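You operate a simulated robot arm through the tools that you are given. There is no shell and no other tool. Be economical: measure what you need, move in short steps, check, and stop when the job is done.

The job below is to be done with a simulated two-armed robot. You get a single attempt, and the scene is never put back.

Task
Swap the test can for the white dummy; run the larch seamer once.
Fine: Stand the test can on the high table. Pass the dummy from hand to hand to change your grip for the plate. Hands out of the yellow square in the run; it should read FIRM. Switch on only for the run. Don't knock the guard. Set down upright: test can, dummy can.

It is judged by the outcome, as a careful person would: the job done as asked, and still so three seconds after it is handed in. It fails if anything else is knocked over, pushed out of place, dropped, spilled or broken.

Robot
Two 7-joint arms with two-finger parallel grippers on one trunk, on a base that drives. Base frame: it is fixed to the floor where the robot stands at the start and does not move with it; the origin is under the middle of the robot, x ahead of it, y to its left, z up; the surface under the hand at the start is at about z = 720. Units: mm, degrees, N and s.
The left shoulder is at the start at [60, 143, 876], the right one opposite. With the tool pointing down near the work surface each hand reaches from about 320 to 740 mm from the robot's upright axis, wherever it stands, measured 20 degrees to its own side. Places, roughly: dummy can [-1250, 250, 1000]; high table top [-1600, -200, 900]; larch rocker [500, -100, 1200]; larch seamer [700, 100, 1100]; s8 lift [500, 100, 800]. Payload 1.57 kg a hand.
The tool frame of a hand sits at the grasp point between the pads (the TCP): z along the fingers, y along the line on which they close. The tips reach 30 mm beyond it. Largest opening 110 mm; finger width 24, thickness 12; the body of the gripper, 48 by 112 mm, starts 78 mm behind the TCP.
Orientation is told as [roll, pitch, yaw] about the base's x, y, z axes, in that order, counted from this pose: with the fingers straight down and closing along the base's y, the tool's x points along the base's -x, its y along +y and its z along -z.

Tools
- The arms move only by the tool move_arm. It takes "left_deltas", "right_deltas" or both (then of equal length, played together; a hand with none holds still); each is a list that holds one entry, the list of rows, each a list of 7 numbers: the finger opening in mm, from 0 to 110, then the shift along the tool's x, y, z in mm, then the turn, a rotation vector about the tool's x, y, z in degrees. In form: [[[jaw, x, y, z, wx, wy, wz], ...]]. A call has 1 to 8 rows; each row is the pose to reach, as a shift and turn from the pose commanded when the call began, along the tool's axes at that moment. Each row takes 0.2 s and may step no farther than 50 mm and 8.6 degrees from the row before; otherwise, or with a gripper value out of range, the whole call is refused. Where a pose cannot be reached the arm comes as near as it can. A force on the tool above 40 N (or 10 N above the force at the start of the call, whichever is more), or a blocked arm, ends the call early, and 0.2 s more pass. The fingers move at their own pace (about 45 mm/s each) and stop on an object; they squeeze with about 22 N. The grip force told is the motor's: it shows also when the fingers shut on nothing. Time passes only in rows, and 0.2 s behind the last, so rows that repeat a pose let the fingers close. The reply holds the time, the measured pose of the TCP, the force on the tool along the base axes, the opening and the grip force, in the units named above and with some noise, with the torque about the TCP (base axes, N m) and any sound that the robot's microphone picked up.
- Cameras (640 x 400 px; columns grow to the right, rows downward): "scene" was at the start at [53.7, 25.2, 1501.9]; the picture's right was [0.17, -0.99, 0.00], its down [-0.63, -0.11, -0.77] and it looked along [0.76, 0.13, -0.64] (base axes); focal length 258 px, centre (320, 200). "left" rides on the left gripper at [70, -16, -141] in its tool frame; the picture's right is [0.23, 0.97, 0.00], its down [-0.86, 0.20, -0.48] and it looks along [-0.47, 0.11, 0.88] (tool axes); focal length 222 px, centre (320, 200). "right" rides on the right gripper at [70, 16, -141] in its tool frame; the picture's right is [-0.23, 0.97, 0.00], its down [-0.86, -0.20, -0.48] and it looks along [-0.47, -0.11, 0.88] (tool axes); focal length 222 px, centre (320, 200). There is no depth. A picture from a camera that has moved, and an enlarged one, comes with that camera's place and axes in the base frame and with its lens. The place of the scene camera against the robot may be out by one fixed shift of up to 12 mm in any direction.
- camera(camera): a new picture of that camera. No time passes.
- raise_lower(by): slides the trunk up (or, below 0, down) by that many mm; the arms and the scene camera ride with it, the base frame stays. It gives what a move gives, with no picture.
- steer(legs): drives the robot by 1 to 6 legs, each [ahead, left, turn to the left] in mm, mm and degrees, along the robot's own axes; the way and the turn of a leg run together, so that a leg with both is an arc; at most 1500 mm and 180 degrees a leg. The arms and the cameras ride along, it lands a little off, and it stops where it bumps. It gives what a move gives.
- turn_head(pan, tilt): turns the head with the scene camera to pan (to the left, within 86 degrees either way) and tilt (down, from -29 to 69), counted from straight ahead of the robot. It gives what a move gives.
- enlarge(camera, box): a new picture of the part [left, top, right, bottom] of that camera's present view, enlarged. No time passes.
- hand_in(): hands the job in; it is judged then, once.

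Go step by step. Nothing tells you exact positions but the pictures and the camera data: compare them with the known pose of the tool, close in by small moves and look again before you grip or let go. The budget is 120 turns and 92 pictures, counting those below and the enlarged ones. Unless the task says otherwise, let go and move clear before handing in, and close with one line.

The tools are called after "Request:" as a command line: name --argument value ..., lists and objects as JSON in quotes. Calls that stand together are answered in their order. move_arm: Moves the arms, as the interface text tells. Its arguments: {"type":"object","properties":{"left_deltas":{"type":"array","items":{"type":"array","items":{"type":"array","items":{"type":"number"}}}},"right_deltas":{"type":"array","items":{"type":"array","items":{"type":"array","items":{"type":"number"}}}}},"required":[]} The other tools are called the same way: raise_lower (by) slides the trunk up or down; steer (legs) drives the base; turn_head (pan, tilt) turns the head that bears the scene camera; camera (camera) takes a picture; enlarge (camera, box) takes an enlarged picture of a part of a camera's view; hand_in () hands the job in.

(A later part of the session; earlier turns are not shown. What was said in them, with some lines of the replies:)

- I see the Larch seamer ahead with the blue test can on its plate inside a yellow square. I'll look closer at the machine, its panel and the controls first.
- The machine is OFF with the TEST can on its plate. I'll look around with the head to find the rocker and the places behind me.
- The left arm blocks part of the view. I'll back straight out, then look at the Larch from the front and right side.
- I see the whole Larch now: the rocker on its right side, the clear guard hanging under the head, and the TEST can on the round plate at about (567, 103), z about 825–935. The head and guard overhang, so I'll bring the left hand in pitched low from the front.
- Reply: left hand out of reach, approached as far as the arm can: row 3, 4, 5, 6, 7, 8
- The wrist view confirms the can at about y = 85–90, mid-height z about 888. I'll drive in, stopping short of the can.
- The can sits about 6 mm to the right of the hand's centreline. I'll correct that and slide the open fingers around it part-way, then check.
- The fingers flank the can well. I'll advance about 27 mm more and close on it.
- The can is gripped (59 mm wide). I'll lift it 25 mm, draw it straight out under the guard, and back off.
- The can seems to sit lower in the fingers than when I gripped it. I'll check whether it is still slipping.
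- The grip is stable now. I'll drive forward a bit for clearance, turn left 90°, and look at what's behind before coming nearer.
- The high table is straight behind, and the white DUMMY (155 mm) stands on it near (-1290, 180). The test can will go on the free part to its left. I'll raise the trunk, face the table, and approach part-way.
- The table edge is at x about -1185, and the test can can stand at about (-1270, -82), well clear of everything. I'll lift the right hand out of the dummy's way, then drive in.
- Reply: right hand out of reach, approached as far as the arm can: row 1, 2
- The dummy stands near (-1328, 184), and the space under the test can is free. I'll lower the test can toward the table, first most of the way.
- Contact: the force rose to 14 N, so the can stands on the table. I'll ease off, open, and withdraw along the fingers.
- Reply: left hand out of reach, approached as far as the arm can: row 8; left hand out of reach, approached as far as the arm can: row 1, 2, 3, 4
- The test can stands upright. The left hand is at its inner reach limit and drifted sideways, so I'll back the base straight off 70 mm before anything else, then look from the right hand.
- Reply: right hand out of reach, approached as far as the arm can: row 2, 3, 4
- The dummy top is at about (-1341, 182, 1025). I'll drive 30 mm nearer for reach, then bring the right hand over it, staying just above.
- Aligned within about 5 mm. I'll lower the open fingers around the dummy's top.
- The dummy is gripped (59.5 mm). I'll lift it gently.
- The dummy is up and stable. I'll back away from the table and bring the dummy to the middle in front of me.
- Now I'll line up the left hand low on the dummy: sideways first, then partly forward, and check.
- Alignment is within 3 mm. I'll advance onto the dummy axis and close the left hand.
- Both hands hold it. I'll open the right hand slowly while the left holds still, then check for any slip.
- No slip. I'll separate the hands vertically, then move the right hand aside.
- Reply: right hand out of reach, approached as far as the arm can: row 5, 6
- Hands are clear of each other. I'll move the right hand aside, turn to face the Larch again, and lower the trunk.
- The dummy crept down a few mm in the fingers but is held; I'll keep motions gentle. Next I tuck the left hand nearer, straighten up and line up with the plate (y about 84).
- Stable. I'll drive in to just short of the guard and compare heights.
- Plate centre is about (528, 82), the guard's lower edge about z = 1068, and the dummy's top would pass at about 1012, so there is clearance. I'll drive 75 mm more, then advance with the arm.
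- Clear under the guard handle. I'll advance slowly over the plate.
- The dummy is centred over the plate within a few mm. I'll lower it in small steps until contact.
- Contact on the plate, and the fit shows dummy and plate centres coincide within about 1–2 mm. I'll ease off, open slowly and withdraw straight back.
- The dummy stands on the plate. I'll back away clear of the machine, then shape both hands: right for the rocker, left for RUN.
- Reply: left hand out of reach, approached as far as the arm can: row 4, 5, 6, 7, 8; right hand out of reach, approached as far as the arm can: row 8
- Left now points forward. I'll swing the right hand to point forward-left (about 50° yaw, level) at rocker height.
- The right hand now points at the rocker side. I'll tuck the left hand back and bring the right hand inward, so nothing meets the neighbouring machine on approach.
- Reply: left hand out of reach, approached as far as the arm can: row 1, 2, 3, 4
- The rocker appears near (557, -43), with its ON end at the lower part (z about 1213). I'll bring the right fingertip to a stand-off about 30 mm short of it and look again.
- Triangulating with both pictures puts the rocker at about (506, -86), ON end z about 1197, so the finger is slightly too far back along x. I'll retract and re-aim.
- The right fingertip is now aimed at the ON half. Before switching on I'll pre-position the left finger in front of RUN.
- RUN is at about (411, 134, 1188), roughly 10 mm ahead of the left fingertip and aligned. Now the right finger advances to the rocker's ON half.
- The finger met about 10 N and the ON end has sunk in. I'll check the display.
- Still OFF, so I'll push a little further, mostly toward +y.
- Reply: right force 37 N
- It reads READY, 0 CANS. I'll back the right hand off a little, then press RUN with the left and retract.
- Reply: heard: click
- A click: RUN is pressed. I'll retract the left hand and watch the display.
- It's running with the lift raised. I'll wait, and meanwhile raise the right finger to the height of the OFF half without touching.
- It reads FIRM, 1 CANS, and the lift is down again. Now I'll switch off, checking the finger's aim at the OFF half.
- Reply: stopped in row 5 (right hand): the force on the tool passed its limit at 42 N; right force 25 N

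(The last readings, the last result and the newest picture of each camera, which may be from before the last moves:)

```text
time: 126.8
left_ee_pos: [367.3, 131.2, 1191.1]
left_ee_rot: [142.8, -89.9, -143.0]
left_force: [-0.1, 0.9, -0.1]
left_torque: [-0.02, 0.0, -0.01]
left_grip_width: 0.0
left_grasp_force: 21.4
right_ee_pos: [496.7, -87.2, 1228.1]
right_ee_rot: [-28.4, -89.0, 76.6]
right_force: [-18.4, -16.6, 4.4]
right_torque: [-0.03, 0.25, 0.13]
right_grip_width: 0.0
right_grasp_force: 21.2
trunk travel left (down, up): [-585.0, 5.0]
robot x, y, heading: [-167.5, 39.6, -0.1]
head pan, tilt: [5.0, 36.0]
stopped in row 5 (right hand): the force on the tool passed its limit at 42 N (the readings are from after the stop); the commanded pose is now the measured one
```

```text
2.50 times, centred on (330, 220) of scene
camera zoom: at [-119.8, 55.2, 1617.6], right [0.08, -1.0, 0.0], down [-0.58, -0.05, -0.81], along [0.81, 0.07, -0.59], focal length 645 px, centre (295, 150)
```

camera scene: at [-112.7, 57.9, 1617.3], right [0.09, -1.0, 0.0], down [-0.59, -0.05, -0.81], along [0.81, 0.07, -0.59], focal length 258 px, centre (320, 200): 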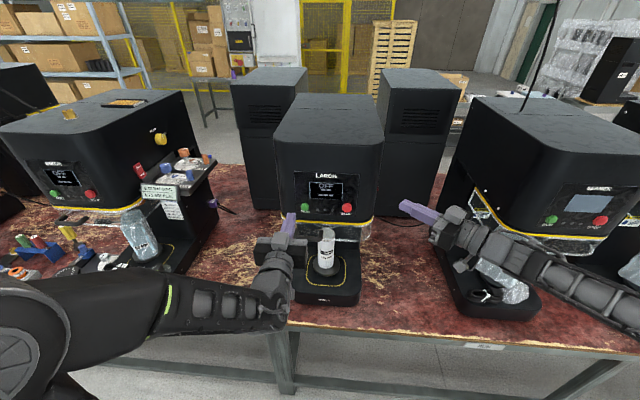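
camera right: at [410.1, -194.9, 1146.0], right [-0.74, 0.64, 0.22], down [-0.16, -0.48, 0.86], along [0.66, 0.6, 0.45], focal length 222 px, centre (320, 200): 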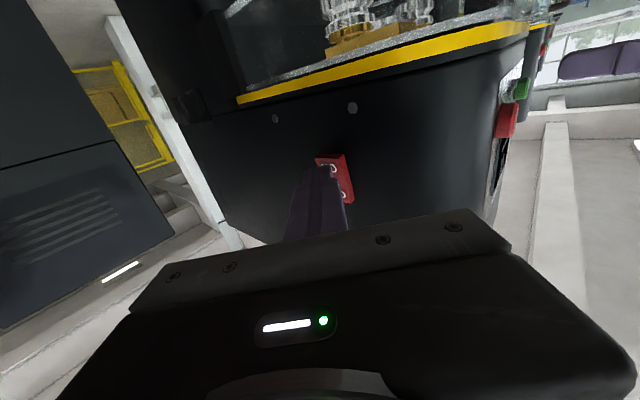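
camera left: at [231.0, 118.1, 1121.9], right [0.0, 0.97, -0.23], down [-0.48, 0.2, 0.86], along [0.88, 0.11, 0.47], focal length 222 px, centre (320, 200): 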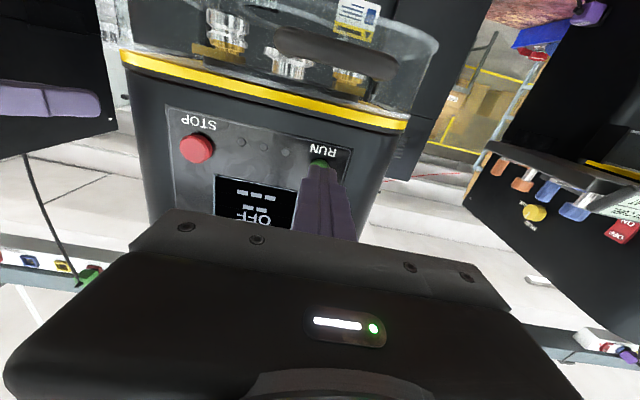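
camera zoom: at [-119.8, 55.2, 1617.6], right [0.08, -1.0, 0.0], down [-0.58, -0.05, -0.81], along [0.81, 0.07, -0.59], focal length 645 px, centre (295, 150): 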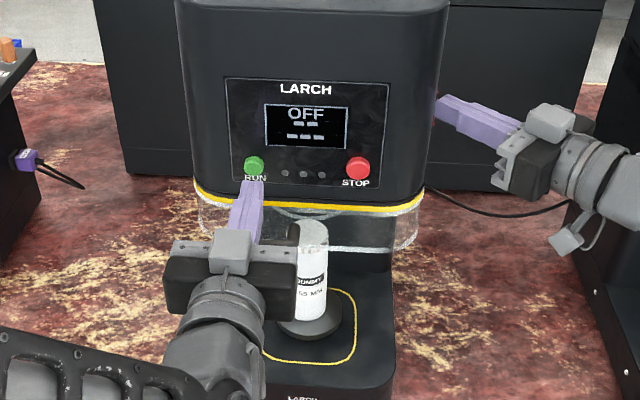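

The display is OFF again and the dummy still stands on the plate. I'll retract the right finger from the rocker and drive back clear of the machine.

Request:
move_arm --right_deltas '[[[0, 0, 0, -10, 0, 0, 0], [0, 0, 0, -30, 0, 0, 0], [0, 0, 0, -55, 0, 0, 0], [0, 0, 0, -55, 0, 0, 0]]]'

Request:
steer --legs '[[-220, 0, 0]]'

Request:
camera --camera "scene"

```text
time: 127.8
left_ee_pos: [372.1, 133.4, 1189.3]
left_ee_rot: [15.3, -90.0, -15.3]
left_force: [0.2, 0.3, -0.3]
left_torque: [-0.03, 0.02, 0.02]
left_grip_width: 0.0
left_grasp_force: 21.3
right_ee_pos: [467.3, -123.0, 1227.8]
right_ee_rot: [-19.9, -88.8, 68.4]
right_force: [-0.1, -0.6, 0.0]
right_torque: [-0.02, -0.03, -0.03]
right_grip_width: 0.0
right_grasp_force: 21.3
trunk travel left (down, up): [-585.0, 5.0]
robot x, y, heading: [-174.4, 38.5, 0.0]
head pan, tilt: [5.0, 36.0]
```

```text
time: 129.5
left_ee_pos: [150.2, 134.8, 1189.3]
left_ee_rot: [53.9, -90.1, -53.9]
left_force: [-0.8, 0.7, 1.1]
left_torque: [0.02, 0.02, -0.02]
left_grip_width: 0.0
left_grasp_force: 21.5
right_ee_pos: [244.0, -122.2, 1227.6]
right_ee_rot: [-24.2, -88.9, 72.7]
right_force: [-0.4, -0.6, 0.4]
right_torque: [0.0, 0.01, -0.02]
right_grip_width: 0.0
right_grasp_force: 21.5
trunk travel left (down, up): [-585.0, 5.0]
robot x, y, heading: [-388.4, 37.2, -0.1]
head pan, tilt: [5.0, 36.0]
```

```text
3 pictures are left
camera scene: at [-336.4, 57.5, 1617.4], right [0.09, -1.0, 0.0], down [-0.58, -0.05, -0.81], along [0.81, 0.07, -0.59], focal length 258 px, centre (320, 200)
```

scene: 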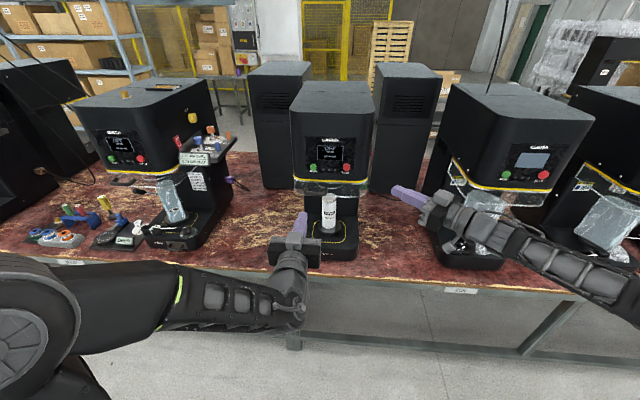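

The dummy stands on the plate, the Larch is off after one FIRM run, the test can stands on the high table, and both hands are clear. I'm handing in.

Request:
hand_in

```text
The job is handed in.
```

The test can is on the high table and the dummy is on the Larch plate. I ran the seamer once; it read FIRM with 1 can, and it is switched off again. Both cans were set down upright, and the dummy was passed from the right hand to the left before it went on the plate.
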